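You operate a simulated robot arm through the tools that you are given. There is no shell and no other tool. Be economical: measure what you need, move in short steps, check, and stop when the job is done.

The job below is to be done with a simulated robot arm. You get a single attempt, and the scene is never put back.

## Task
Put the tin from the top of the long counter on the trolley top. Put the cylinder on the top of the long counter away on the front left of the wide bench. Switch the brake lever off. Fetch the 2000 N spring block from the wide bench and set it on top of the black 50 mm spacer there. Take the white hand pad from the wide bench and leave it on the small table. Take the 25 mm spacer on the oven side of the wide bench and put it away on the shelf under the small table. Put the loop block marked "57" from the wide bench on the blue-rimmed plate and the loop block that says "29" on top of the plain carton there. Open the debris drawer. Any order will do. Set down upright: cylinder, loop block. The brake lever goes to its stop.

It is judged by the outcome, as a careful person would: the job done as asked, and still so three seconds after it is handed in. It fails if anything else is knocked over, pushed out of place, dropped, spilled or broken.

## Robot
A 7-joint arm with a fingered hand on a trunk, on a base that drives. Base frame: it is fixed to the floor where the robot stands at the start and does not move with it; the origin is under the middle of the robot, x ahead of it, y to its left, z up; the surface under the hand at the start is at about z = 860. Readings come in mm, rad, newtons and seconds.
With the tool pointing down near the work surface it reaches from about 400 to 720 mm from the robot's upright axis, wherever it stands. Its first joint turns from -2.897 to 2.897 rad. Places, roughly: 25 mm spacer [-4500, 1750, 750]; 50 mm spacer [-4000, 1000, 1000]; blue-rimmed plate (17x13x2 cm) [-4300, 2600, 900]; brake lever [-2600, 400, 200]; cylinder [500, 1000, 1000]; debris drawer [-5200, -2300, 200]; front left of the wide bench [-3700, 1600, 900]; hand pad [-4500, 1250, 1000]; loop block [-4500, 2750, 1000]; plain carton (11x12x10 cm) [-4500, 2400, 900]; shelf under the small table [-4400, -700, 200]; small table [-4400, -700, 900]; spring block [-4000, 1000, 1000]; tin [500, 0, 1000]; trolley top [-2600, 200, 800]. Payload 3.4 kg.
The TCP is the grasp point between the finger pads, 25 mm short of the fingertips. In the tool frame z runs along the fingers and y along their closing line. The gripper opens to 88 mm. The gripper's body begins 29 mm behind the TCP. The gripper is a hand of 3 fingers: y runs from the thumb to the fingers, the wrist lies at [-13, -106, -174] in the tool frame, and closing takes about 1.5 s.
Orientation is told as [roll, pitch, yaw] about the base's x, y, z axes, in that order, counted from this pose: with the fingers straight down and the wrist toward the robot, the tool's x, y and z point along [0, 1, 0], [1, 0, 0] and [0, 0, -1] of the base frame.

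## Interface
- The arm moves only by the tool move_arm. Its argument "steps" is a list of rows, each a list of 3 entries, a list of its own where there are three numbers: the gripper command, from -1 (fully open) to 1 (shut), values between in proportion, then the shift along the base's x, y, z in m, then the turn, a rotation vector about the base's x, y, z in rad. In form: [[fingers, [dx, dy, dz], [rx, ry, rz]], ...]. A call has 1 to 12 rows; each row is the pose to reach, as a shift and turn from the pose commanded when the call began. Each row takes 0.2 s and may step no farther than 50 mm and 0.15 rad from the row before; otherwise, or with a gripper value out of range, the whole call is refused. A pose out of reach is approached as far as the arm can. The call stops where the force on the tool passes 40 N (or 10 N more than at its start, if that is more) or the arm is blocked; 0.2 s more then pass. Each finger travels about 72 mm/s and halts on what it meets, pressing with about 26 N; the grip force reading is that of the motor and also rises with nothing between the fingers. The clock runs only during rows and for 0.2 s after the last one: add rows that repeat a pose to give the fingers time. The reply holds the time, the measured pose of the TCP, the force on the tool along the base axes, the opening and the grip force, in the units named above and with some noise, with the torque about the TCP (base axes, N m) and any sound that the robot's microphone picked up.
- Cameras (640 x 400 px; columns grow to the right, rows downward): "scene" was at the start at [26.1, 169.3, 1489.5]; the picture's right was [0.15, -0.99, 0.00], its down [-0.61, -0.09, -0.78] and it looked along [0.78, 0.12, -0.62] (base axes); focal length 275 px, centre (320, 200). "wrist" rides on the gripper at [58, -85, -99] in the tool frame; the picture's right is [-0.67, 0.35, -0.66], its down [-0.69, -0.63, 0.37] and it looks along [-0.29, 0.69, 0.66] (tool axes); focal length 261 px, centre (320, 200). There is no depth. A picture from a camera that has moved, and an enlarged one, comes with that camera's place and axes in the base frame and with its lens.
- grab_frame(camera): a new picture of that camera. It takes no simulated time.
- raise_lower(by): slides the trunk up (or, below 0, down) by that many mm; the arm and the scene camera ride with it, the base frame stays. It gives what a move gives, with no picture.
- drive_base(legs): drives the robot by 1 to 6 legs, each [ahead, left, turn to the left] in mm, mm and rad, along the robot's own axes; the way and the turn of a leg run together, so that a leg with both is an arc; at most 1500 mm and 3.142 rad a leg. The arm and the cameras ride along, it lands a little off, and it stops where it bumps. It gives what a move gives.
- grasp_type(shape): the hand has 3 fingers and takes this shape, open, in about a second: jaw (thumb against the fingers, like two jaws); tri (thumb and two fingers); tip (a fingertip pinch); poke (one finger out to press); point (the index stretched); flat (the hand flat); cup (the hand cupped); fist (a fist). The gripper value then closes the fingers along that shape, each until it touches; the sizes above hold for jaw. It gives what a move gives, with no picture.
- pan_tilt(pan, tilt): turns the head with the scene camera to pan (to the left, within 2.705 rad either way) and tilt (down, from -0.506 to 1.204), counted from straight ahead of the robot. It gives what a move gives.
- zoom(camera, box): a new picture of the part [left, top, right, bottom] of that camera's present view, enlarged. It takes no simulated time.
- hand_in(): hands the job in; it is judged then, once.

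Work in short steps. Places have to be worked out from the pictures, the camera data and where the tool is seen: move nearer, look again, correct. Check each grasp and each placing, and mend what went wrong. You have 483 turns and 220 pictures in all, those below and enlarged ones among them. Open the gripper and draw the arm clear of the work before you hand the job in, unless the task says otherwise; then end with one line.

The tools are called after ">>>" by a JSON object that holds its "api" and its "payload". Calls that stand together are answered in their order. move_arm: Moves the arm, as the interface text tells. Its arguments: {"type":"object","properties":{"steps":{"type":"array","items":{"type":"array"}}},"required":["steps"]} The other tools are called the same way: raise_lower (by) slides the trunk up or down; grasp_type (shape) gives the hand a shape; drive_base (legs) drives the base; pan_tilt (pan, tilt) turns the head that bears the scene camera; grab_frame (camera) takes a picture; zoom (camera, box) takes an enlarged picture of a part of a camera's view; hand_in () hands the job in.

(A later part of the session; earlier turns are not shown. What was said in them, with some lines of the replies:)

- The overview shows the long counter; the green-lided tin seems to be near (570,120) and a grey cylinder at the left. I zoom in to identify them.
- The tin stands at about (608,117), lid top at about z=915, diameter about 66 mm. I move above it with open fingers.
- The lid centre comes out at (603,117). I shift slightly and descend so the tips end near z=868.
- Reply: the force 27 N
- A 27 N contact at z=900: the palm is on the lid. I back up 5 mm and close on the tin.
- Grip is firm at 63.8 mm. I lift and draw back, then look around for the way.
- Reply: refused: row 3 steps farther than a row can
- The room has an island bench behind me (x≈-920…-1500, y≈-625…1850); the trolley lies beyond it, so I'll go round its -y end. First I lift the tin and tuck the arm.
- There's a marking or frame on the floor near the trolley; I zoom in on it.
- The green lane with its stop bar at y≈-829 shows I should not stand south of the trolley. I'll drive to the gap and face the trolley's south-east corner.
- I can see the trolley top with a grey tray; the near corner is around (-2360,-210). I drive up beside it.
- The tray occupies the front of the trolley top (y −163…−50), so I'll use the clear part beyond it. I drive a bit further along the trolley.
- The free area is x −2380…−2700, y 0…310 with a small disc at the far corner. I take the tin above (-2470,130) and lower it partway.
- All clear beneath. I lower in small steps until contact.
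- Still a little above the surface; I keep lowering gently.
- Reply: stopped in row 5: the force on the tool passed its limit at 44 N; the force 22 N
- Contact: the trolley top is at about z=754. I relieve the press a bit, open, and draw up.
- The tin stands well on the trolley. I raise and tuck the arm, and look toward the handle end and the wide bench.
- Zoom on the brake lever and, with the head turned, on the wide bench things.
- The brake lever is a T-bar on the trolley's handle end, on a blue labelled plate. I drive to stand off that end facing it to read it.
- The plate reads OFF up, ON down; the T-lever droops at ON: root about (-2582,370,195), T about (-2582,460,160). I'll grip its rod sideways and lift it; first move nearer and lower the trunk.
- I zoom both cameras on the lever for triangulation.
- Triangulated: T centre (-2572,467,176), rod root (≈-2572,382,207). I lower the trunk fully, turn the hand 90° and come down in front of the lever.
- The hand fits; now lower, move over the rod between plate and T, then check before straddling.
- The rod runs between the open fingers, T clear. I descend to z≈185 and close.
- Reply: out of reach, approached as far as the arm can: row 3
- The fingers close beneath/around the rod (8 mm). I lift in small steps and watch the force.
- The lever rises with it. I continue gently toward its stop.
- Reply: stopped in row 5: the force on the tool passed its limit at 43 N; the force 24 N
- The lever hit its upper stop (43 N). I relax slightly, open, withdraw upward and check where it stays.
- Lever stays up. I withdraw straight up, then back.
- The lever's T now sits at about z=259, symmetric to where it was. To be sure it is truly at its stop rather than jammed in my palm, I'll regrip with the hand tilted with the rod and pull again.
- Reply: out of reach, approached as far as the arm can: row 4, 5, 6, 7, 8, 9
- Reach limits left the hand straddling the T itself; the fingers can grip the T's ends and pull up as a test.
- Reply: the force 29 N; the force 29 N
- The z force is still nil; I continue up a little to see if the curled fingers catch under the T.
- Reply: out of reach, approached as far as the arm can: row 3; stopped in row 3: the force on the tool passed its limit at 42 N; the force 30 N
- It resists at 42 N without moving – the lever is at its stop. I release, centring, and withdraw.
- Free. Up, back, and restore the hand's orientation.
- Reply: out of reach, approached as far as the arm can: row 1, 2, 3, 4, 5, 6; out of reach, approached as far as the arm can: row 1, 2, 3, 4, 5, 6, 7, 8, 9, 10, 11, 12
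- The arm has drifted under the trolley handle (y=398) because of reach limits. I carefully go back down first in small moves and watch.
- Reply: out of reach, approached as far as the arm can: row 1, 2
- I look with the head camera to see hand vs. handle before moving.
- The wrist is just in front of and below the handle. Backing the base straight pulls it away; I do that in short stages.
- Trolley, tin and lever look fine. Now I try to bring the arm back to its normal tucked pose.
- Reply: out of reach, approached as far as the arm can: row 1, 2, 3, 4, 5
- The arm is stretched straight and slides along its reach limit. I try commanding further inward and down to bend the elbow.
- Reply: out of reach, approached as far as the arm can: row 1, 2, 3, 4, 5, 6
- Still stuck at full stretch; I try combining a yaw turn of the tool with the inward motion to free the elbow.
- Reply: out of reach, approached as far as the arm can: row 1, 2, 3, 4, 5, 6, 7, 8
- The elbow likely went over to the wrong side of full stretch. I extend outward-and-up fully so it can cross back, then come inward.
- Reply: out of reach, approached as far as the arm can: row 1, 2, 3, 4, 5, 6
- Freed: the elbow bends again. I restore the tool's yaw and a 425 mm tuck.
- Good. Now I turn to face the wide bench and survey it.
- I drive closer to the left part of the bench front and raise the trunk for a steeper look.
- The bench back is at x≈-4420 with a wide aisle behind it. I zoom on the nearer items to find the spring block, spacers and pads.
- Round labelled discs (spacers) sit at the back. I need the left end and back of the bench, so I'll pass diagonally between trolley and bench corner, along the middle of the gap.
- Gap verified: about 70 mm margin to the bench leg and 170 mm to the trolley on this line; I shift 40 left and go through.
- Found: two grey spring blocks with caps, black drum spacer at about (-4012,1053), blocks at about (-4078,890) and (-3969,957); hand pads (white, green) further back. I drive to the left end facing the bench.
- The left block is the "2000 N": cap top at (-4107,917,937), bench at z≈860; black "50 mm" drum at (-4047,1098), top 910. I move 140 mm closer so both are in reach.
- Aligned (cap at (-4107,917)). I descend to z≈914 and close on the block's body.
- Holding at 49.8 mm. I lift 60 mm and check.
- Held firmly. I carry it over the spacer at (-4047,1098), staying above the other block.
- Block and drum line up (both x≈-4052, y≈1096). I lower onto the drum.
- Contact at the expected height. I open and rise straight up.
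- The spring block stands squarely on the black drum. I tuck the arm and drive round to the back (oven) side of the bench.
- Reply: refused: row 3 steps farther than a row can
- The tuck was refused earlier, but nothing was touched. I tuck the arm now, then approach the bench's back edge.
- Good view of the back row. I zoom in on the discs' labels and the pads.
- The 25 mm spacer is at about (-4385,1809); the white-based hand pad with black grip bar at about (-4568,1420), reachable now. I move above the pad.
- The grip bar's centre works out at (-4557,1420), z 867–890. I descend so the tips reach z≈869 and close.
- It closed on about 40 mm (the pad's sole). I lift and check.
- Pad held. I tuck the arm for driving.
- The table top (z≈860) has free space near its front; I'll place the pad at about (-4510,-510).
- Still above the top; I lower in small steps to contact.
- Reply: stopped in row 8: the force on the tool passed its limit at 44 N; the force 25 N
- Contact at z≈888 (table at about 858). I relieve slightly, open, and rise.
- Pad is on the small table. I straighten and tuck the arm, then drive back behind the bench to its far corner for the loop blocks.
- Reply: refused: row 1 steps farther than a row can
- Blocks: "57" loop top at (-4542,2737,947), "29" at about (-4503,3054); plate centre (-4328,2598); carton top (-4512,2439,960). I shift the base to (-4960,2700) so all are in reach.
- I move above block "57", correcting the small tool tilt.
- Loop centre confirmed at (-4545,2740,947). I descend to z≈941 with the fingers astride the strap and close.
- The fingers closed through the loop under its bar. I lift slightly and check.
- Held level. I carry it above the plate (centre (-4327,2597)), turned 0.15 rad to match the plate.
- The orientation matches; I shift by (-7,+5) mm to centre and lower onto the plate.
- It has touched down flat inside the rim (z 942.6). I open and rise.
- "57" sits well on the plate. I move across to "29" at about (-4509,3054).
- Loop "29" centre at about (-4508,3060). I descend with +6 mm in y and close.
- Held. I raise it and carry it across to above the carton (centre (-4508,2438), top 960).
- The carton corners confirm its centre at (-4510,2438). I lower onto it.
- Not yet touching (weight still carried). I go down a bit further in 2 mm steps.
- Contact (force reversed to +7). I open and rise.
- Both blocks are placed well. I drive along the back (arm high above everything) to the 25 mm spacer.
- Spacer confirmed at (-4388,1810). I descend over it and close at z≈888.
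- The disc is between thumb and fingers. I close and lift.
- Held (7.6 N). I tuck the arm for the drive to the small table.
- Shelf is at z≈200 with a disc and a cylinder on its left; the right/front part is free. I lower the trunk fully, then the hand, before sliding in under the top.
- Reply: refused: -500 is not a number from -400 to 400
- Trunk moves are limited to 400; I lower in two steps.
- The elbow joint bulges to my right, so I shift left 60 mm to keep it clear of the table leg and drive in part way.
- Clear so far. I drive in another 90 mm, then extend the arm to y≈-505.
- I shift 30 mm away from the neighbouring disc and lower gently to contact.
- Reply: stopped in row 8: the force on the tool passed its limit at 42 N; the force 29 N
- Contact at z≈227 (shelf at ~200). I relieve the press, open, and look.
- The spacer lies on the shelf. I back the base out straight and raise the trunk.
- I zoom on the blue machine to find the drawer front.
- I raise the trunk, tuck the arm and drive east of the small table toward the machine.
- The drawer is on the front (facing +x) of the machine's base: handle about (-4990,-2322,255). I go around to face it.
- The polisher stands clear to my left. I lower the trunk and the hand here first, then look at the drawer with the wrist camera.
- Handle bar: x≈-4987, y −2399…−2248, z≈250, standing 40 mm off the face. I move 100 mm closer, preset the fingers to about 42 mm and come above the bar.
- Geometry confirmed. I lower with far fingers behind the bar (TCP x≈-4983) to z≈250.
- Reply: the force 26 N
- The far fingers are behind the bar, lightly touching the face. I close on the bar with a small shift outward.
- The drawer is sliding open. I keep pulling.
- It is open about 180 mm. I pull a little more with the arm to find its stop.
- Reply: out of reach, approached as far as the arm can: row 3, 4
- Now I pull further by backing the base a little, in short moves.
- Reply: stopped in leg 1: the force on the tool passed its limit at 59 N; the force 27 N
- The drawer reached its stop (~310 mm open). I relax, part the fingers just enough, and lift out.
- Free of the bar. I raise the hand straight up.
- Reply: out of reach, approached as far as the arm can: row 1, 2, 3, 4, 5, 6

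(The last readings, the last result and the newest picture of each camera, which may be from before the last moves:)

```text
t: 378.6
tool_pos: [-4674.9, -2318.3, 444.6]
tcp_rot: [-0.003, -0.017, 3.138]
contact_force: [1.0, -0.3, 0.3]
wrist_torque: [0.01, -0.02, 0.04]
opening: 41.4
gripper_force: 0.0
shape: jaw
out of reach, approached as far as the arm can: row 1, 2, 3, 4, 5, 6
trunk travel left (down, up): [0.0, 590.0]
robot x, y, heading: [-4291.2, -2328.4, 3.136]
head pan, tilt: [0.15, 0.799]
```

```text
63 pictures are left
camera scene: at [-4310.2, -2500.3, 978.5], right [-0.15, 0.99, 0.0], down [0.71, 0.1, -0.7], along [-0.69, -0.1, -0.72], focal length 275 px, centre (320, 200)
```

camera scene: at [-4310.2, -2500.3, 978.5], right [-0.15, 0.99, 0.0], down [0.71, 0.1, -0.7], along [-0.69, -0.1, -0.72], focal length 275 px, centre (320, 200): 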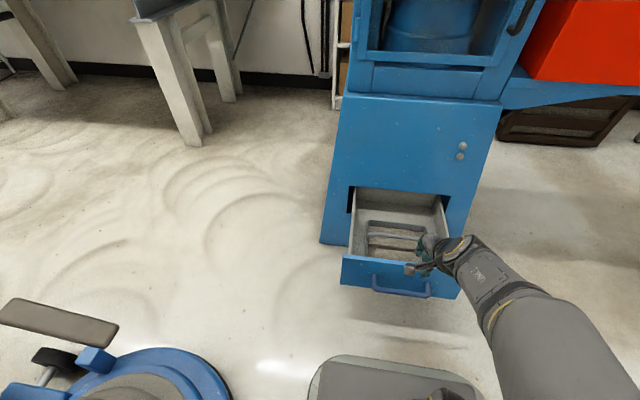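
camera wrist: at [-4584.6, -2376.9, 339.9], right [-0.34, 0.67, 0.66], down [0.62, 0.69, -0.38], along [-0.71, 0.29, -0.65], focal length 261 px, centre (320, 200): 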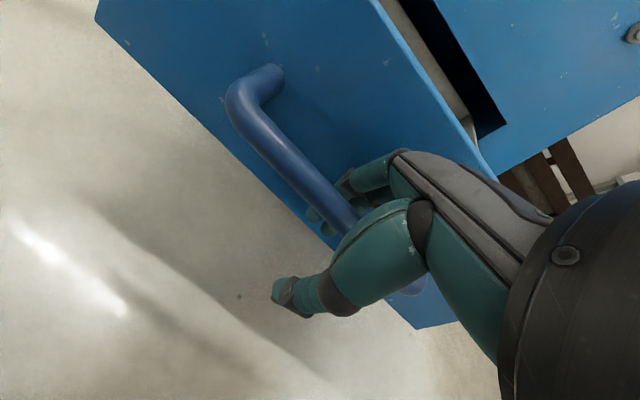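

Drawer open. I back off, raise the trunk and restore the tucked arm pose.

>>> {"api": "drive_base", "payload": {"legs": [[-120, 0, 0]]}}

>>> {"api": "raise_lower", "payload": {"by": 400}}

>>> {"api": "raise_lower", "payload": {"by": 100}}

>>> {"api": "move_arm", "payload": {"steps": [[-1, [-0.02, 0, 0.04], [0, 0, 0]], [-1, [-0.04, 0, 0.08], [0, 0, 0]], [-1, [-0.05, 0, 0.12], [0, 0, 0]], [-1, [-0.05, 0, 0.16], [0, -0.017, 0]], [-1, [-0.05, 0, 0.2], [0, -0.017, 0]], [-1, [-0.05, 0, 0.24], [0, -0.017, 0]], [-1, [-0.05, 0, 0.27], [0, -0.017, 0]], [-1, [-0.05, 0, 0.27], [0, -0.017, 0]]]}}

>>> {"api": "grab_frame", "payload": {"camera": "scene"}}

```text
t: 379.9
tool_pos: [-4556.8, -2318.7, 443.9]
tcp_rot: [-0.001, -0.015, -3.137]
contact_force: [-0.5, 0.4, 0.2]
wrist_torque: [-0.02, 0.01, 0.0]
opening: 41.5
gripper_force: 0.1
shape: jaw
trunk travel left (down, up): [0.0, 590.0]
robot x, y, heading: [-4174.2, -2332.4, 3.142]
head pan, tilt: [0.15, 0.799]
```

```text
t: 383.7
tool_pos: [-4556.0, -2320.1, 843.6]
tcp_rot: [-0.001, -0.016, -3.14]
contact_force: [-0.3, 0.8, 1.2]
wrist_torque: [-0.02, -0.04, 0.0]
opening: 41.6
gripper_force: 0.0
shape: jaw
trunk travel left (down, up): [-400.0, 190.0]
robot x, y, heading: [-4170.3, -2327.7, 3.147]
head pan, tilt: [0.15, 0.799]
```

```text
t: 385.0
tool_pos: [-4556.4, -2319.8, 943.7]
tcp_rot: [-0.003, -0.015, -3.137]
contact_force: [1.1, -0.8, -0.4]
wrist_torque: [0.02, 0.0, 0.01]
opening: 41.6
gripper_force: 0.1
shape: jaw
trunk travel left (down, up): [-500.0, 90.0]
robot x, y, heading: [-4175.9, -2327.3, 3.143]
head pan, tilt: [0.15, 0.799]
```

```text
t: 386.8
tool_pos: [-4605.1, -2317.1, 1214.2]
tcp_rot: [-0.001, 0.001, -3.139]
contact_force: [0.2, -0.7, 0.0]
wrist_torque: [0.0, 0.0, -0.02]
opening: 87.7
gripper_force: 0.1
shape: jaw
trunk travel left (down, up): [-500.0, 90.0]
robot x, y, heading: [-4173.3, -2326.5, 3.14]
head pan, tilt: [0.15, 0.799]
```

```text
62 pictures are left
camera scene: at [-4191.2, -2500.6, 1478.6], right [-0.15, 0.99, 0.0], down [0.71, 0.11, -0.7], along [-0.69, -0.1, -0.72], focal length 275 px, centre (320, 200)
```

scene: 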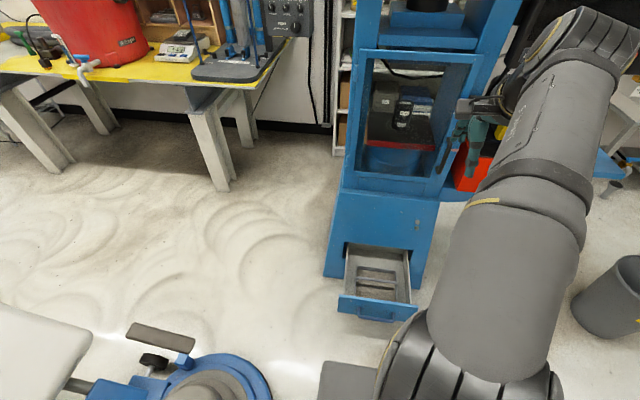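

Drawer is open. Now I drive back toward the long counter for the cylinder, south of the trolley lane and island.

>>> {"api": "drive_base", "payload": {"legs": [[0, -850, 0], [-1450, 0, 0], [-900, 0, 0]]}}

```text
t: 402.5
tool_pos: [-2273.5, -1417.6, 1213.2]
tcp_rot: [-0.003, 0.002, -3.083]
contact_force: [0.7, 0.2, 0.0]
wrist_torque: [0.01, 0.0, -0.01]
opening: 87.6
gripper_force: 0.1
shape: jaw
trunk travel left (down, up): [-500.0, 90.0]
robot x, y, heading: [-1839.9, -1408.0, -3.081]
head pan, tilt: [0.15, 0.799]
```

>>> {"api": "drive_base", "payload": {"legs": [[-1380, 0, 0], [0, 0, 3.08], [200, 0, 0]]}}

>>> {"api": "pan_tilt", "payload": {"pan": 0.5, "tilt": 0.6}}

>>> {"api": "grab_frame", "payload": {"camera": "scene"}}

```text
t: 417.7
tool_pos: [185.8, -1353.7, 1213.4]
tcp_rot: [-0.001, 0.003, -0.046]
contact_force: [-0.1, 0.8, -0.4]
wrist_torque: [0.02, 0.0, 0.0]
opening: 87.7
gripper_force: 0.1
shape: jaw
trunk travel left (down, up): [-500.0, 90.0]
robot x, y, heading: [-245.3, -1318.9, -0.048]
head pan, tilt: [0.15, 0.799]
```

```text
t: 418.5
tool_pos: [186.1, -1354.0, 1214.4]
tcp_rot: [-0.002, 0.002, -0.045]
contact_force: [-1.2, 0.1, 1.0]
wrist_torque: [0.01, 0.02, 0.01]
opening: 87.6
gripper_force: 0.0
shape: jaw
trunk travel left (down, up): [-500.0, 90.0]
robot x, y, heading: [-249.7, -1320.2, -0.052]
head pan, tilt: [0.499, 0.6]
```

```text
61 pictures are left
camera scene: at [-218.3, -1122.7, 1495.4], right [0.43, -0.9, 0.0], down [-0.51, -0.25, -0.82], along [0.74, 0.36, -0.57], focal length 275 px, centre (320, 200)
```

scene: 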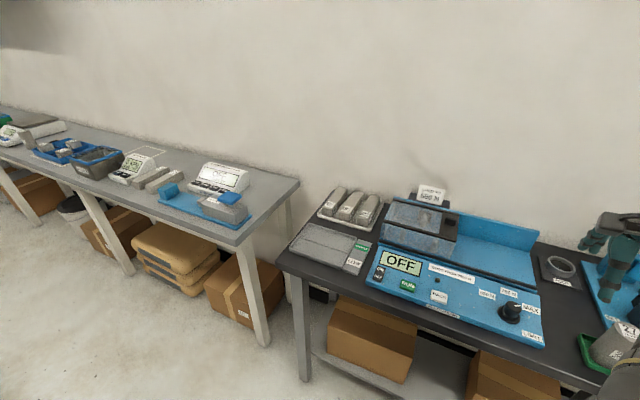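

Path along the counter is clear; I drive to the cylinder's end.

>>> {"api": "drive_base", "payload": {"legs": [[0, 0, 0.05], [0, 1150, 0], [0, 1120, 0]]}}

>>> {"api": "pan_tilt", "payload": {"pan": 0.0, "tilt": 0.7}}

>>> {"api": "grab_frame", "payload": {"camera": "scene"}}

```text
t: 430.1
tool_pos: [228.7, 931.6, 1214.1]
tcp_rot: [-0.003, 0.002, -0.017]
contact_force: [-0.5, -0.8, -0.4]
wrist_torque: [-0.01, 0.0, -0.03]
opening: 87.5
gripper_force: 0.1
shape: jaw
trunk travel left (down, up): [-500.0, 90.0]
robot x, y, heading: [-202.1, 954.4, -0.023]
head pan, tilt: [0.499, 0.6]
```

```text
t: 431.1
tool_pos: [228.9, 931.4, 1214.6]
tcp_rot: [0.0, 0.001, -0.018]
contact_force: [-0.2, -0.1, -0.8]
wrist_torque: [0.0, -0.02, -0.02]
opening: 87.7
gripper_force: 0.0
shape: jaw
trunk travel left (down, up): [-500.0, 90.0]
robot x, y, heading: [-203.8, 950.1, -0.021]
head pan, tilt: [0.0, 0.7]
```

```text
60 pictures are left
camera scene: at [-174.2, 1107.9, 1486.8], right [-0.02, -1.0, 0.0], down [-0.64, 0.01, -0.77], along [0.76, -0.01, -0.64], focal length 275 px, centre (320, 200)
```

scene: 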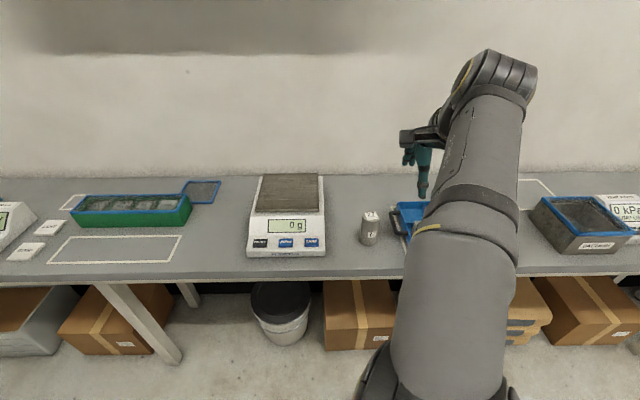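

>>> {"api": "zoom", "payload": {"camera": "scene", "box": [330, 190, 430, 260]}}

>>> {"api": "grab_frame", "payload": {"camera": "wrist"}}

```text
5.71 times, centred on (380, 225) of scene
camera zoom: at [-174.2, 1107.9, 1486.8], right [-0.02, -1.0, 0.0], down [-0.64, 0.01, -0.77], along [0.76, -0.01, -0.64], focal length 1574 px, centre (-23, 57)
```

zoom: 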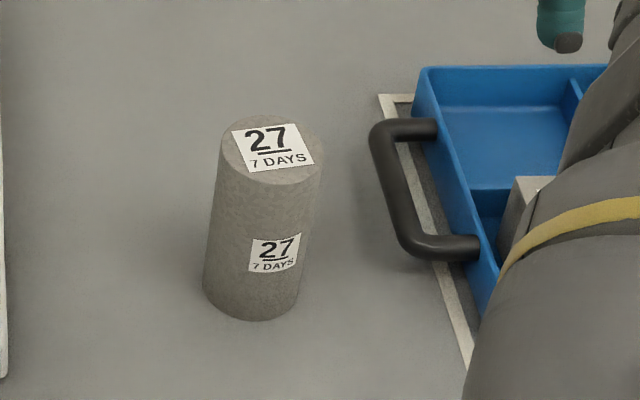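

```text
58 pictures are left
camera wrist: at [146.6, 991.5, 1314.3], right [0.34, -0.67, 0.66], down [-0.64, -0.68, -0.36], along [0.69, -0.3, -0.66], focal length 261 px, centre (320, 200)
```

wrist: 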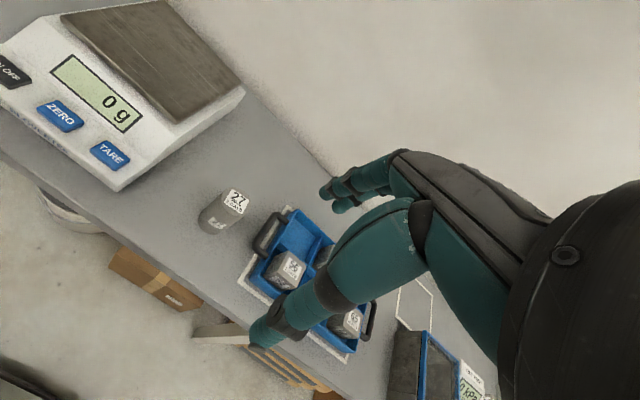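

Cylinder "27" stands at (376,956), top z≈962, diameter 50. I move above it.

>>> {"api": "move_arm", "payload": {"steps": [[-1, [0.04, 0.007, -0.02], [0, 0, 0]], [-1, [0.08, 0.014, -0.04], [0, 0, 0]], [-1, [0.12, 0.021, -0.06], [0, 0, 0]], [-1, [0.147, 0.025, -0.09], [0, 0, 0]], [-1, [0.147, 0.025, -0.13], [0, 0, 0]], [-1, [0.147, 0.025, -0.17], [0, 0, 0]], [-1, [0.147, 0.025, -0.2], [0, 0, 0]], [-1, [0.147, 0.025, -0.2], [0, 0, 0]]]}}

>>> {"api": "grab_frame", "payload": {"camera": "wrist"}}

```text
t: 432.9
tool_pos: [375.9, 956.2, 1012.0]
tcp_rot: [-0.002, 0.002, -0.018]
contact_force: [-0.3, 0.0, -0.9]
wrist_torque: [-0.01, 0.02, -0.03]
opening: 87.7
gripper_force: 0.1
shape: jaw
trunk travel left (down, up): [-500.0, 90.0]
robot x, y, heading: [-203.9, 950.6, -0.023]
head pan, tilt: [0.0, 0.7]
```

```text
57 pictures are left
camera wrist: at [292.6, 1017.1, 1111.4], right [0.34, -0.67, 0.66], down [-0.64, -0.68, -0.36], along [0.69, -0.3, -0.66], focal length 261 px, centre (320, 200)
```

wrist: 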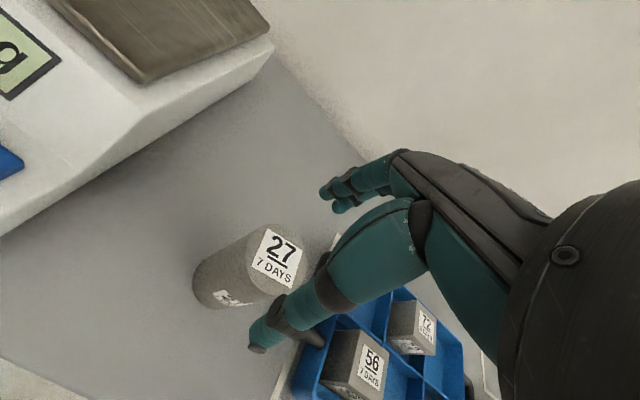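

Aligned. I descend to z≈939 and close.

>>> {"api": "move_arm", "payload": {"steps": [[-1, [0, 0.002, -0.03], [0, 0, 0]], [-1, [0, 0.002, -0.055], [0, 0, 0]], [-1, [0, 0.002, -0.072], [0, 0, 0]], [0.2, [0, 0.002, -0.072], [0, 0, 0]], [1, [0, 0.002, -0.072], [0, 0, 0]], [1, [0, 0.002, -0.072], [0, 0, 0]], [1, [0, 0.002, -0.072], [0, 0, 0]], [1, [0, 0.002, -0.072], [0, 0, 0]], [1, [0, 0.002, -0.072], [0, 0, 0]]]}}

>>> {"api": "grab_frame", "payload": {"camera": "wrist"}}

```text
t: 434.9
tool_pos: [376.8, 958.6, 941.4]
tcp_rot: [0.0, 0.002, -0.018]
contact_force: [-0.5, 0.0, -0.3]
wrist_torque: [0.0, -0.01, -0.03]
opening: 42.7
gripper_force: 26.0
shape: jaw
trunk travel left (down, up): [-500.0, 90.0]
robot x, y, heading: [-202.2, 955.5, -0.018]
head pan, tilt: [0.0, 0.7]
```

```text
56 pictures are left
camera wrist: at [293.2, 1019.1, 1041.7], right [0.34, -0.67, 0.66], down [-0.64, -0.68, -0.36], along [0.69, -0.3, -0.66], focal length 261 px, centre (320, 200)
```

wrist: 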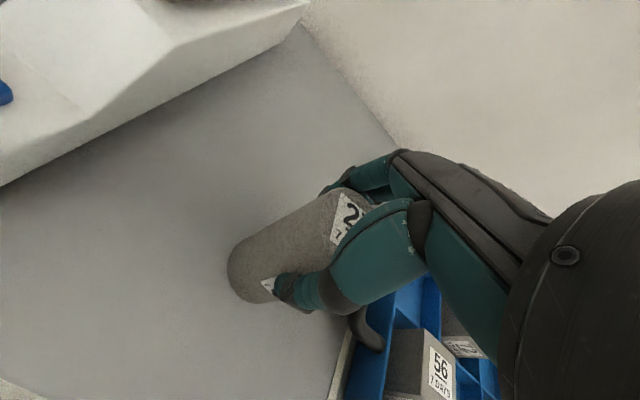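

Gripped at 42.7 mm. I lift and tuck.

>>> {"api": "move_arm", "payload": {"steps": [[1, [0, 0, 0.04], [0, 0, 0]], [1, [0, 0, 0.08], [0, 0, 0]], [1, [0, 0, 0.125], [0, 0, 0]], [1, [-0.03, 0, 0.16], [0, 0, 0]], [1, [-0.06, 0, 0.195], [0, 0, 0]], [1, [-0.09, 0, 0.23], [0, 0, 0]], [1, [-0.12, 0, 0.26], [0, 0, 0]], [1, [-0.145, 0, 0.275], [0, 0, 0]], [1, [-0.145, 0, 0.275], [0, 0, 0]]]}}

>>> {"api": "grab_frame", "payload": {"camera": "wrist"}}

```text
t: 436.9
tool_pos: [230.3, 957.9, 1216.5]
tcp_rot: [-0.002, 0.002, -0.018]
contact_force: [0.0, -0.3, -4.5]
wrist_torque: [0.02, 0.02, 0.0]
opening: 42.6
gripper_force: 26.3
shape: jaw
trunk travel left (down, up): [-500.0, 90.0]
robot x, y, heading: [-201.8, 952.7, -0.021]
head pan, tilt: [0.0, 0.7]
```

```text
55 pictures are left
camera wrist: at [147.8, 1019.0, 1316.9], right [0.34, -0.67, 0.66], down [-0.64, -0.68, -0.36], along [0.69, -0.3, -0.66], focal length 261 px, centre (320, 200)
```

wrist: 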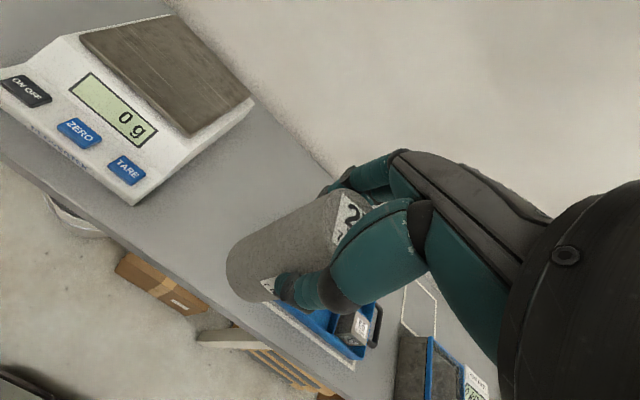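

Held upright. I drive back around the island's south end.

>>> {"api": "drive_base", "payload": {"legs": [[-100, 0, 0.02], [0, -1150, 0], [0, -1150, 0]]}}

>>> {"api": "drive_base", "payload": {"legs": [[-1450, 0, 0], [-200, 0, 0]]}}

```text
t: 449.1
tool_pos: [72.2, -1394.5, 1216.5]
tcp_rot: [0.0, 0.002, -0.036]
contact_force: [-1.2, 1.1, -5.0]
wrist_torque: [0.03, 0.04, 0.01]
opening: 42.7
gripper_force: 26.1
shape: jaw
trunk travel left (down, up): [-500.0, 90.0]
robot x, y, heading: [-363.8, -1395.9, -0.034]
head pan, tilt: [0.0, 0.7]
```

```text
t: 457.6
tool_pos: [-1588.8, -1337.2, 1217.6]
tcp_rot: [-0.004, 0.001, -0.027]
contact_force: [-0.8, 0.0, -3.7]
wrist_torque: [-0.01, 0.01, 0.04]
opening: 42.5
gripper_force: 25.3
shape: jaw
trunk travel left (down, up): [-500.0, 90.0]
robot x, y, heading: [-2026.3, -1338.5, -0.031]
head pan, tilt: [0.0, 0.7]
```

>>> {"api": "drive_base", "payload": {"legs": [[0, 0, 1.602], [0, -95, 0]]}}

>>> {"api": "pan_tilt", "payload": {"pan": 0.3, "tilt": 0.6}}

>>> {"api": "grab_frame", "payload": {"camera": "scene"}}

```text
t: 462.6
tool_pos: [-1949.5, -902.0, 1216.1]
tcp_rot: [-0.002, 0.002, 1.581]
contact_force: [-0.4, -0.5, -5.2]
wrist_torque: [-0.01, -0.02, 0.01]
opening: 42.6
gripper_force: 26.1
shape: jaw
trunk travel left (down, up): [-500.0, 90.0]
robot x, y, heading: [-1931.9, -1339.3, 1.582]
head pan, tilt: [0.0, 0.7]
```

```text
t: 463.4
tool_pos: [-1948.7, -902.5, 1217.3]
tcp_rot: [-0.002, 0.001, 1.581]
contact_force: [-0.2, 0.0, -4.7]
wrist_torque: [-0.03, 0.01, 0.0]
opening: 42.3
gripper_force: 26.2
shape: jaw
trunk travel left (down, up): [-500.0, 90.0]
robot x, y, heading: [-1930.0, -1336.1, 1.582]
head pan, tilt: [0.3, 0.6]
```

```text
54 pictures are left
camera scene: at [-2114.2, -1314.8, 1495.4], right [0.95, 0.3, 0.0], down [0.17, -0.54, -0.82], along [-0.25, 0.79, -0.57], focal length 275 px, centre (320, 200)
```

scene: 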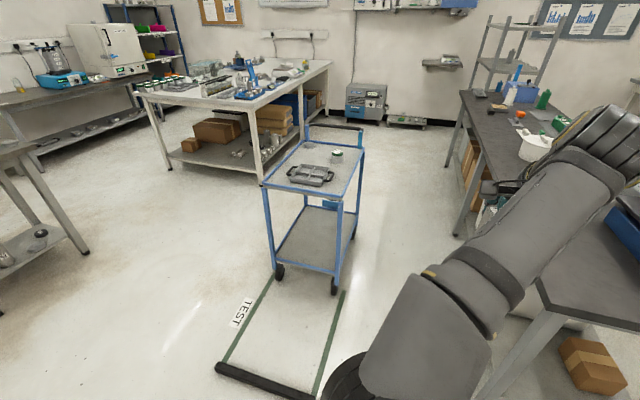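

Trolley undisturbed with the tin; aisle clear. I drive up the aisle.

>>> {"api": "drive_base", "payload": {"legs": [[1400, -10, 0], [1140, -10, 0]]}}

>>> {"api": "drive_base", "payload": {"legs": [[0, 0, 1.56], [1000, 0, 0]]}}

>>> {"api": "pan_tilt", "payload": {"pan": 0.0, "tilt": 0.65}}

>>> {"api": "grab_frame", "payload": {"camera": "scene"}}

```text
t: 475.6
tool_pos: [-2015.3, 1578.2, 1216.7]
tcp_rot: [-0.002, 0.003, 1.606]
contact_force: [0.4, 0.5, -4.4]
wrist_torque: [-0.05, -0.01, 0.0]
opening: 42.2
gripper_force: 26.3
shape: jaw
trunk travel left (down, up): [-500.0, 90.0]
robot x, y, heading: [-1987.2, 1144.3, 1.603]
head pan, tilt: [0.3, 0.6]
```

```text
t: 484.5
tool_pos: [-3414.2, 1081.5, 1215.6]
tcp_rot: [-0.002, 0.001, -3.1]
contact_force: [0.2, 0.8, -3.6]
wrist_torque: [0.0, -0.01, 0.01]
opening: 42.0
gripper_force: 26.1
shape: jaw
trunk travel left (down, up): [-500.0, 90.0]
robot x, y, heading: [-2981.8, 1113.4, -3.099]
head pan, tilt: [0.3, 0.6]
```

```text
t: 485.3
tool_pos: [-3413.2, 1081.7, 1216.5]
tcp_rot: [-0.001, 0.001, -3.099]
contact_force: [0.1, -0.7, -3.8]
wrist_torque: [0.01, -0.02, 0.02]
opening: 42.0
gripper_force: 25.9
shape: jaw
trunk travel left (down, up): [-500.0, 90.0]
robot x, y, heading: [-2979.8, 1118.8, -3.1]
head pan, tilt: [0.0, 0.649]
```

```text
53 pictures are left
camera scene: at [-3000.6, 953.5, 1491.1], right [-0.04, 1.0, 0.0], down [0.6, 0.02, -0.8], along [-0.8, -0.03, -0.6], focal length 275 px, centre (320, 200)
```

scene: 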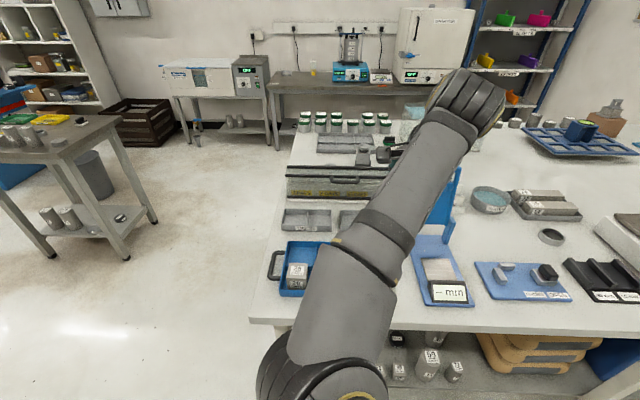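

The free spot at the front-left of the bench is about (-3665,1475), between the gauge, dish and blue board. I line the base up with it.

>>> {"api": "drive_base", "payload": {"legs": [[55, -364, 0], [0, 0, -0.04]]}}

>>> {"api": "pan_tilt", "payload": {"pan": 0.1, "tilt": 0.85}}

>>> {"api": "grab_frame", "payload": {"camera": "scene"}}

>>> {"api": "grab_frame", "payload": {"camera": "wrist"}}

```text
t: 488.0
tool_pos: [-3485.0, 1454.3, 1215.5]
tcp_rot: [-0.002, 0.002, -3.137]
contact_force: [-0.2, 0.5, -3.6]
wrist_torque: [-0.01, -0.03, 0.01]
opening: 42.2
gripper_force: 26.4
shape: jaw
trunk travel left (down, up): [-500.0, 90.0]
robot x, y, heading: [-3050.5, 1467.8, -3.142]
head pan, tilt: [0.0, 0.649]
```

```text
t: 488.8
tool_pos: [-3484.9, 1454.4, 1215.9]
tcp_rot: [-0.002, 0.001, -3.135]
contact_force: [-0.4, -0.5, -4.7]
wrist_torque: [-0.01, -0.04, -0.01]
opening: 41.9
gripper_force: 26.1
shape: jaw
trunk travel left (down, up): [-500.0, 90.0]
robot x, y, heading: [-3047.1, 1470.4, -3.144]
head pan, tilt: [0.099, 0.85]
```

```text
52 pictures are left
camera scene: at [-3067.5, 1302.6, 1474.6], right [-0.1, 1.0, 0.0], down [0.75, 0.07, -0.66], along [-0.66, -0.07, -0.75], focal length 275 px, centre (320, 200)
```

scene: 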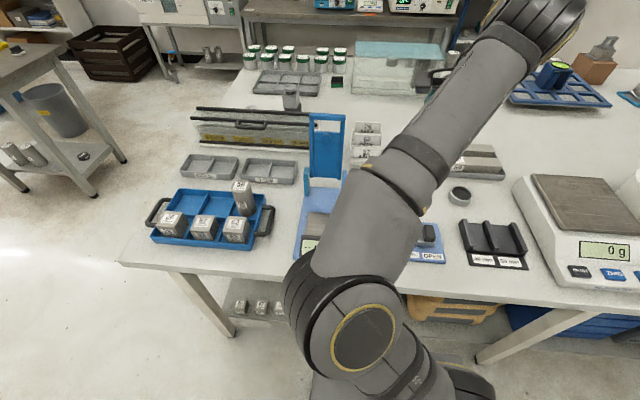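

```text
51 pictures are left
camera wrist: at [-3398.8, 1397.8, 1316.6], right [-0.35, 0.67, 0.66], down [0.63, 0.69, -0.36], along [-0.69, 0.28, -0.66], focal length 261 px, centre (320, 200)
```

wrist: 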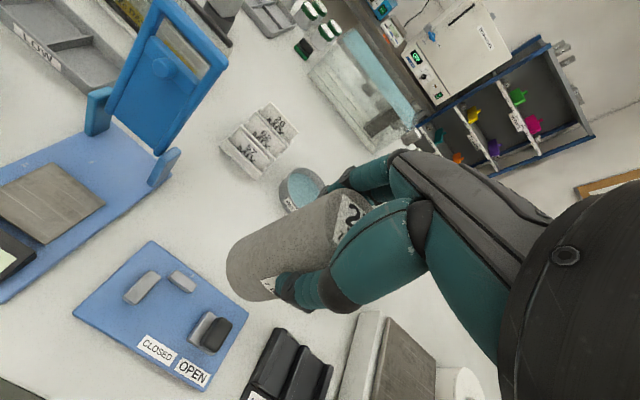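

The wrist view confirms the clear spot; I'll set the cylinder at (-3645,1485). I move above it and partly down.

>>> {"api": "move_arm", "payload": {"steps": [[1, [-0.04, 0.008, -0.01], [0, 0, 0]], [1, [-0.08, 0.016, -0.02], [0, 0, 0]], [1, [-0.12, 0.024, -0.03], [0, 0, 0]], [1, [-0.16, 0.031, -0.045], [0, 0, 0]], [1, [-0.16, 0.031, -0.09], [0, 0, 0]], [1, [-0.16, 0.031, -0.135], [0, 0, 0]], [1, [-0.16, 0.031, -0.18], [0, 0, 0]], [1, [-0.16, 0.031, -0.22], [0, 0, 0]], [1, [-0.16, 0.031, -0.22], [0, 0, 0]]]}}

>>> {"api": "grab_frame", "payload": {"camera": "wrist"}}

>>> {"api": "grab_frame", "payload": {"camera": "scene"}}

```text
t: 490.8
tool_pos: [-3645.4, 1487.9, 1000.4]
tcp_rot: [-0.003, 0.0, -3.139]
contact_force: [0.1, -0.1, -5.2]
wrist_torque: [-0.01, -0.02, 0.02]
opening: 42.1
gripper_force: 26.2
shape: jaw
trunk travel left (down, up): [-500.0, 90.0]
robot x, y, heading: [-3049.8, 1467.5, -3.14]
head pan, tilt: [0.099, 0.85]
```

```text
50 pictures are left
camera wrist: at [-3559.9, 1430.8, 1100.8], right [-0.35, 0.67, 0.66], down [0.63, 0.69, -0.36], along [-0.69, 0.28, -0.66], focal length 261 px, centre (320, 200)
```

wrist: 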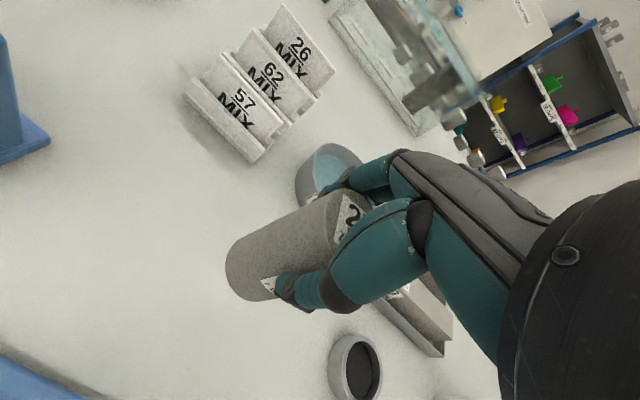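

```text
49 pictures are left
camera scene: at [-3067.7, 1302.6, 1474.5], right [-0.1, 0.99, 0.0], down [0.75, 0.07, -0.66], along [-0.66, -0.07, -0.75], focal length 275 px, centre (320, 200)
```

scene: 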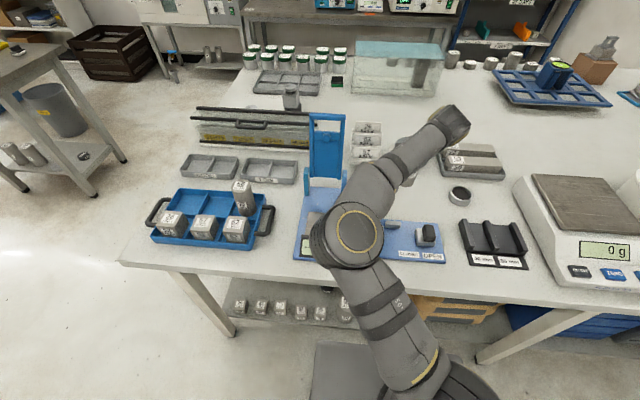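

Surroundings are clear. I lower gently until contact (expected z≈941).

>>> {"api": "move_arm", "payload": {"steps": [[1, [0, 0, -0.025], [0, 0, 0]], [1, [0, 0, -0.045], [0, 0, 0]], [1, [0, 0, -0.052], [0, 0, 0]], [1, [0, 0, -0.056], [0, 0, 0]], [1, [0, 0, -0.059], [0, 0, 0]], [1, [0, 0, -0.061], [0, 0, 0]]]}}

```text
t: 492.2
tool_pos: [-3643.2, 1483.4, 939.1]
tcp_rot: [-0.002, -0.004, -3.14]
contact_force: [-2.1, -6.1, 24.2]
wrist_torque: [-0.11, 0.22, 0.09]
opening: 42.7
gripper_force: 26.0
shape: jaw
trunk travel left (down, up): [-500.0, 90.0]
robot x, y, heading: [-3053.5, 1469.1, -3.142]
head pan, tilt: [0.099, 0.85]
```

Firm contact (24 N). I ease up 2 mm, open and rise.

>>> {"api": "move_arm", "payload": {"steps": [[1, [0, 0, 0.002], [0, 0, 0]], [0.3, [0, 0, 0.002], [0, 0, 0]], [-0.3, [0, 0, 0.002], [0, 0, 0]], [-1, [0, 0, 0.002], [0, 0, 0]], [-1, [0, 0, 0.002], [0, 0, 0]], [-1, [0, 0, 0.002], [0, 0, 0]], [-1, [0, 0, 0.03], [0, 0, 0]], [-1, [0, 0, 0.07], [0, 0, 0]], [-1, [0, 0, 0.115], [0, 0, 0]], [-1, [0, 0, 0.16], [0, 0, 0]], [-1, [0, 0, 0.16], [0, 0, 0]]]}}

>>> {"api": "grab_frame", "payload": {"camera": "wrist"}}

```text
t: 494.6
tool_pos: [-3644.0, 1484.1, 1096.5]
tcp_rot: [0.0, 0.002, -3.137]
contact_force: [-0.9, -1.1, -0.5]
wrist_torque: [-0.01, 0.0, -0.03]
opening: 87.9
gripper_force: 0.1
shape: jaw
trunk travel left (down, up): [-500.0, 90.0]
robot x, y, heading: [-3049.6, 1471.0, -3.143]
head pan, tilt: [0.099, 0.85]
```

```text
48 pictures are left
camera wrist: at [-3557.1, 1427.6, 1197.1], right [-0.35, 0.67, 0.66], down [0.63, 0.69, -0.36], along [-0.69, 0.28, -0.66], focal length 261 px, centre (320, 200)
```

wrist: 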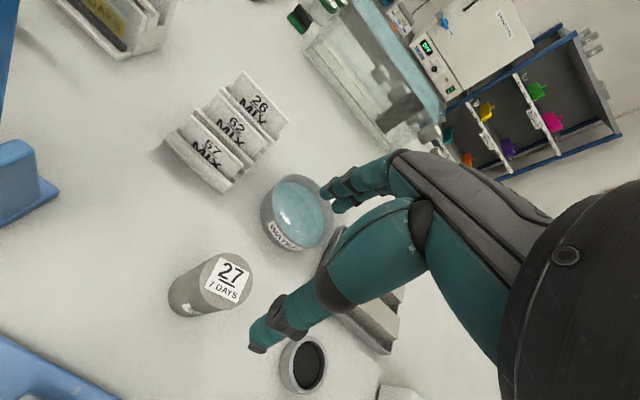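

The cylinder stands upright at (-3644,1484). I raise and tuck the arm, then back away and check the overall scene.

>>> {"api": "move_arm", "payload": {"steps": [[-1, [0.02, 0, 0.04], [0, 0, 0]], [-1, [0.05, 0, 0.075], [0, 0, 0]], [-1, [0.09, -0.005, 0.1], [0, 0, 0]], [-1, [0.13, -0.01, 0.115], [0, 0, 0]], [-1, [0.16, -0.015, 0.12], [0, 0, 0]], [-1, [0.16, -0.015, 0.12], [0, 0, 0]]]}}

>>> {"api": "drive_base", "payload": {"legs": [[-400, 0, 0]]}}

>>> {"api": "pan_tilt", "payload": {"pan": 0.2, "tilt": 0.55}}

>>> {"api": "grab_frame", "payload": {"camera": "scene"}}

>>> {"api": "pan_tilt", "payload": {"pan": 1.5, "tilt": 0.7}}

>>> {"api": "grab_frame", "payload": {"camera": "scene"}}

```text
t: 496.0
tool_pos: [-3482.0, 1470.2, 1213.6]
tcp_rot: [-0.001, 0.001, -3.137]
contact_force: [0.5, 0.3, -0.3]
wrist_torque: [-0.03, 0.01, -0.03]
opening: 88.0
gripper_force: 0.0
shape: jaw
trunk travel left (down, up): [-500.0, 90.0]
robot x, y, heading: [-3048.6, 1472.8, -3.14]
head pan, tilt: [0.099, 0.85]
```

```text
t: 498.5
tool_pos: [-3079.0, 1470.1, 1214.7]
tcp_rot: [-0.001, 0.001, -3.139]
contact_force: [0.5, 0.1, -0.6]
wrist_torque: [0.01, 0.01, -0.02]
opening: 87.7
gripper_force: 0.0
shape: jaw
trunk travel left (down, up): [-500.0, 90.0]
robot x, y, heading: [-2648.6, 1469.1, 3.141]
head pan, tilt: [0.099, 0.85]
```

```text
t: 499.3
tool_pos: [-3079.9, 1470.1, 1214.0]
tcp_rot: [-0.001, 0.001, -3.141]
contact_force: [-0.3, 0.8, -0.5]
wrist_torque: [0.0, 0.0, 0.01]
opening: 87.6
gripper_force: 0.2
shape: jaw
trunk travel left (down, up): [-500.0, 90.0]
robot x, y, heading: [-2650.9, 1470.9, 3.142]
head pan, tilt: [0.201, 0.55]
```

```text
47 pictures are left
camera scene: at [-2674.6, 1292.3, 1499.9], right [-0.2, 0.98, 0.0], down [0.51, 0.1, -0.85], along [-0.84, -0.17, -0.52], focal length 275 px, centre (320, 200)
```

scene: 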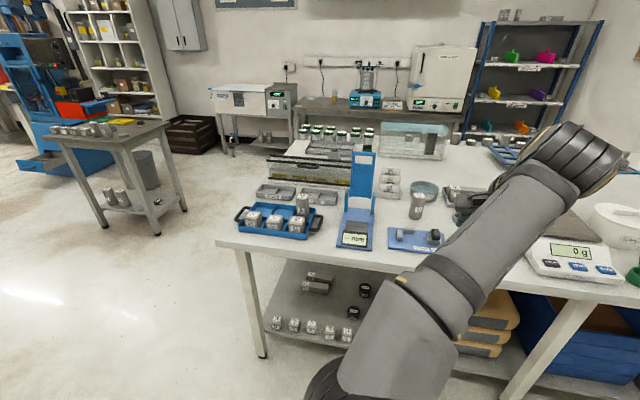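

```text
t: 500.7
tool_pos: [-3079.7, 1470.5, 1214.9]
tcp_rot: [-0.002, 0.002, -3.141]
contact_force: [-0.3, 0.4, -0.1]
wrist_torque: [0.01, 0.01, 0.03]
opening: 87.6
gripper_force: 0.0
shape: jaw
trunk travel left (down, up): [-500.0, 90.0]
robot x, y, heading: [-2647.1, 1472.0, 3.141]
head pan, tilt: [1.499, 0.7]
```

```text
46 pictures are left
camera scene: at [-2592.8, 1225.4, 1486.8], right [-1.0, 0.07, 0.0], down [0.05, 0.64, -0.76], along [-0.06, -0.76, -0.64], focal length 275 px, centre (320, 200)
```

scene: 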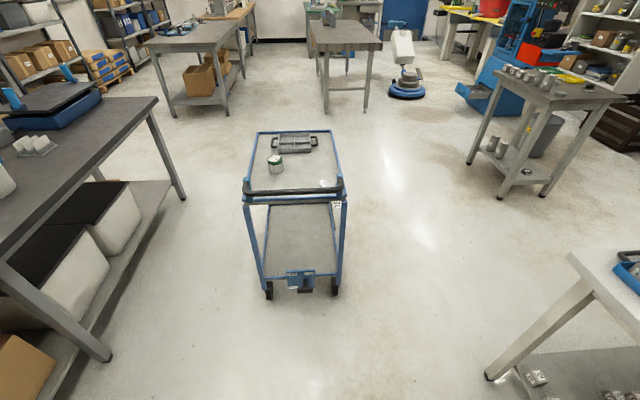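

I zoom to confirm the lever and the spring block.

>>> {"api": "zoom", "payload": {"camera": "scene", "box": [240, 240, 352, 310]}}

>>> {"api": "pan_tilt", "payload": {"pan": 0.25, "tilt": 0.5}}

>>> {"api": "zoom", "payload": {"camera": "scene", "box": [230, 120, 470, 260]}}

```text
5.71 times, centred on (296, 275) of scene
camera zoom: at [-2592.8, 1225.4, 1486.8], right [-1.0, 0.07, 0.0], down [0.05, 0.64, -0.76], along [-0.06, -0.76, -0.64], focal length 1574 px, centre (457, -229)
```

zoom: 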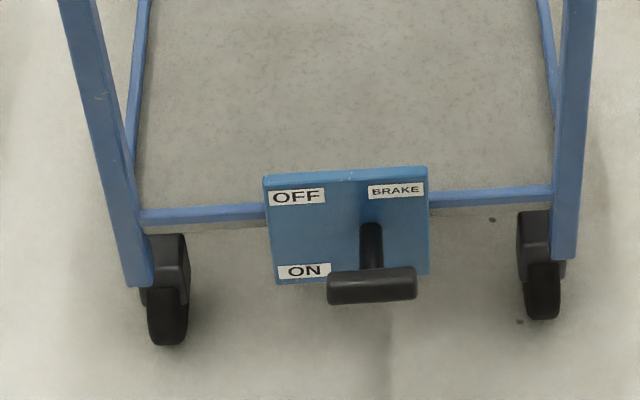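

```text
t: 502.2
tool_pos: [-3080.5, 1469.5, 1214.3]
tcp_rot: [-0.002, 0.001, -3.14]
contact_force: [0.1, 0.1, 0.0]
wrist_torque: [0.02, 0.03, 0.01]
opening: 88.0
gripper_force: 0.1
shape: jaw
trunk travel left (down, up): [-500.0, 90.0]
robot x, y, heading: [-2651.3, 1467.1, 3.135]
head pan, tilt: [0.25, 0.499]
```

```text
2.67 times, centred on (350, 190) of scene
camera zoom: at [-2674.8, 1287.7, 1504.5], right [-0.25, 0.97, 0.0], down [0.46, 0.12, -0.88], along [-0.85, -0.22, -0.48], focal length 734 px, centre (240, 227)
```

zoom: 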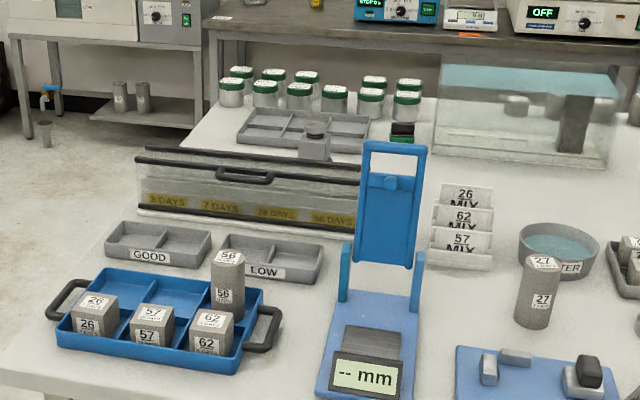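

The trolley, lever (OFF, up), tin, cylinder and spring block are all as wanted, and the arm is clear. I hand in.

>>> {"api": "hand_in", "payload": {}}

```text
The job is handed in.
```

All parts of the job were carried out, the arm was drawn clear with the gripper open, and the job is handed in.
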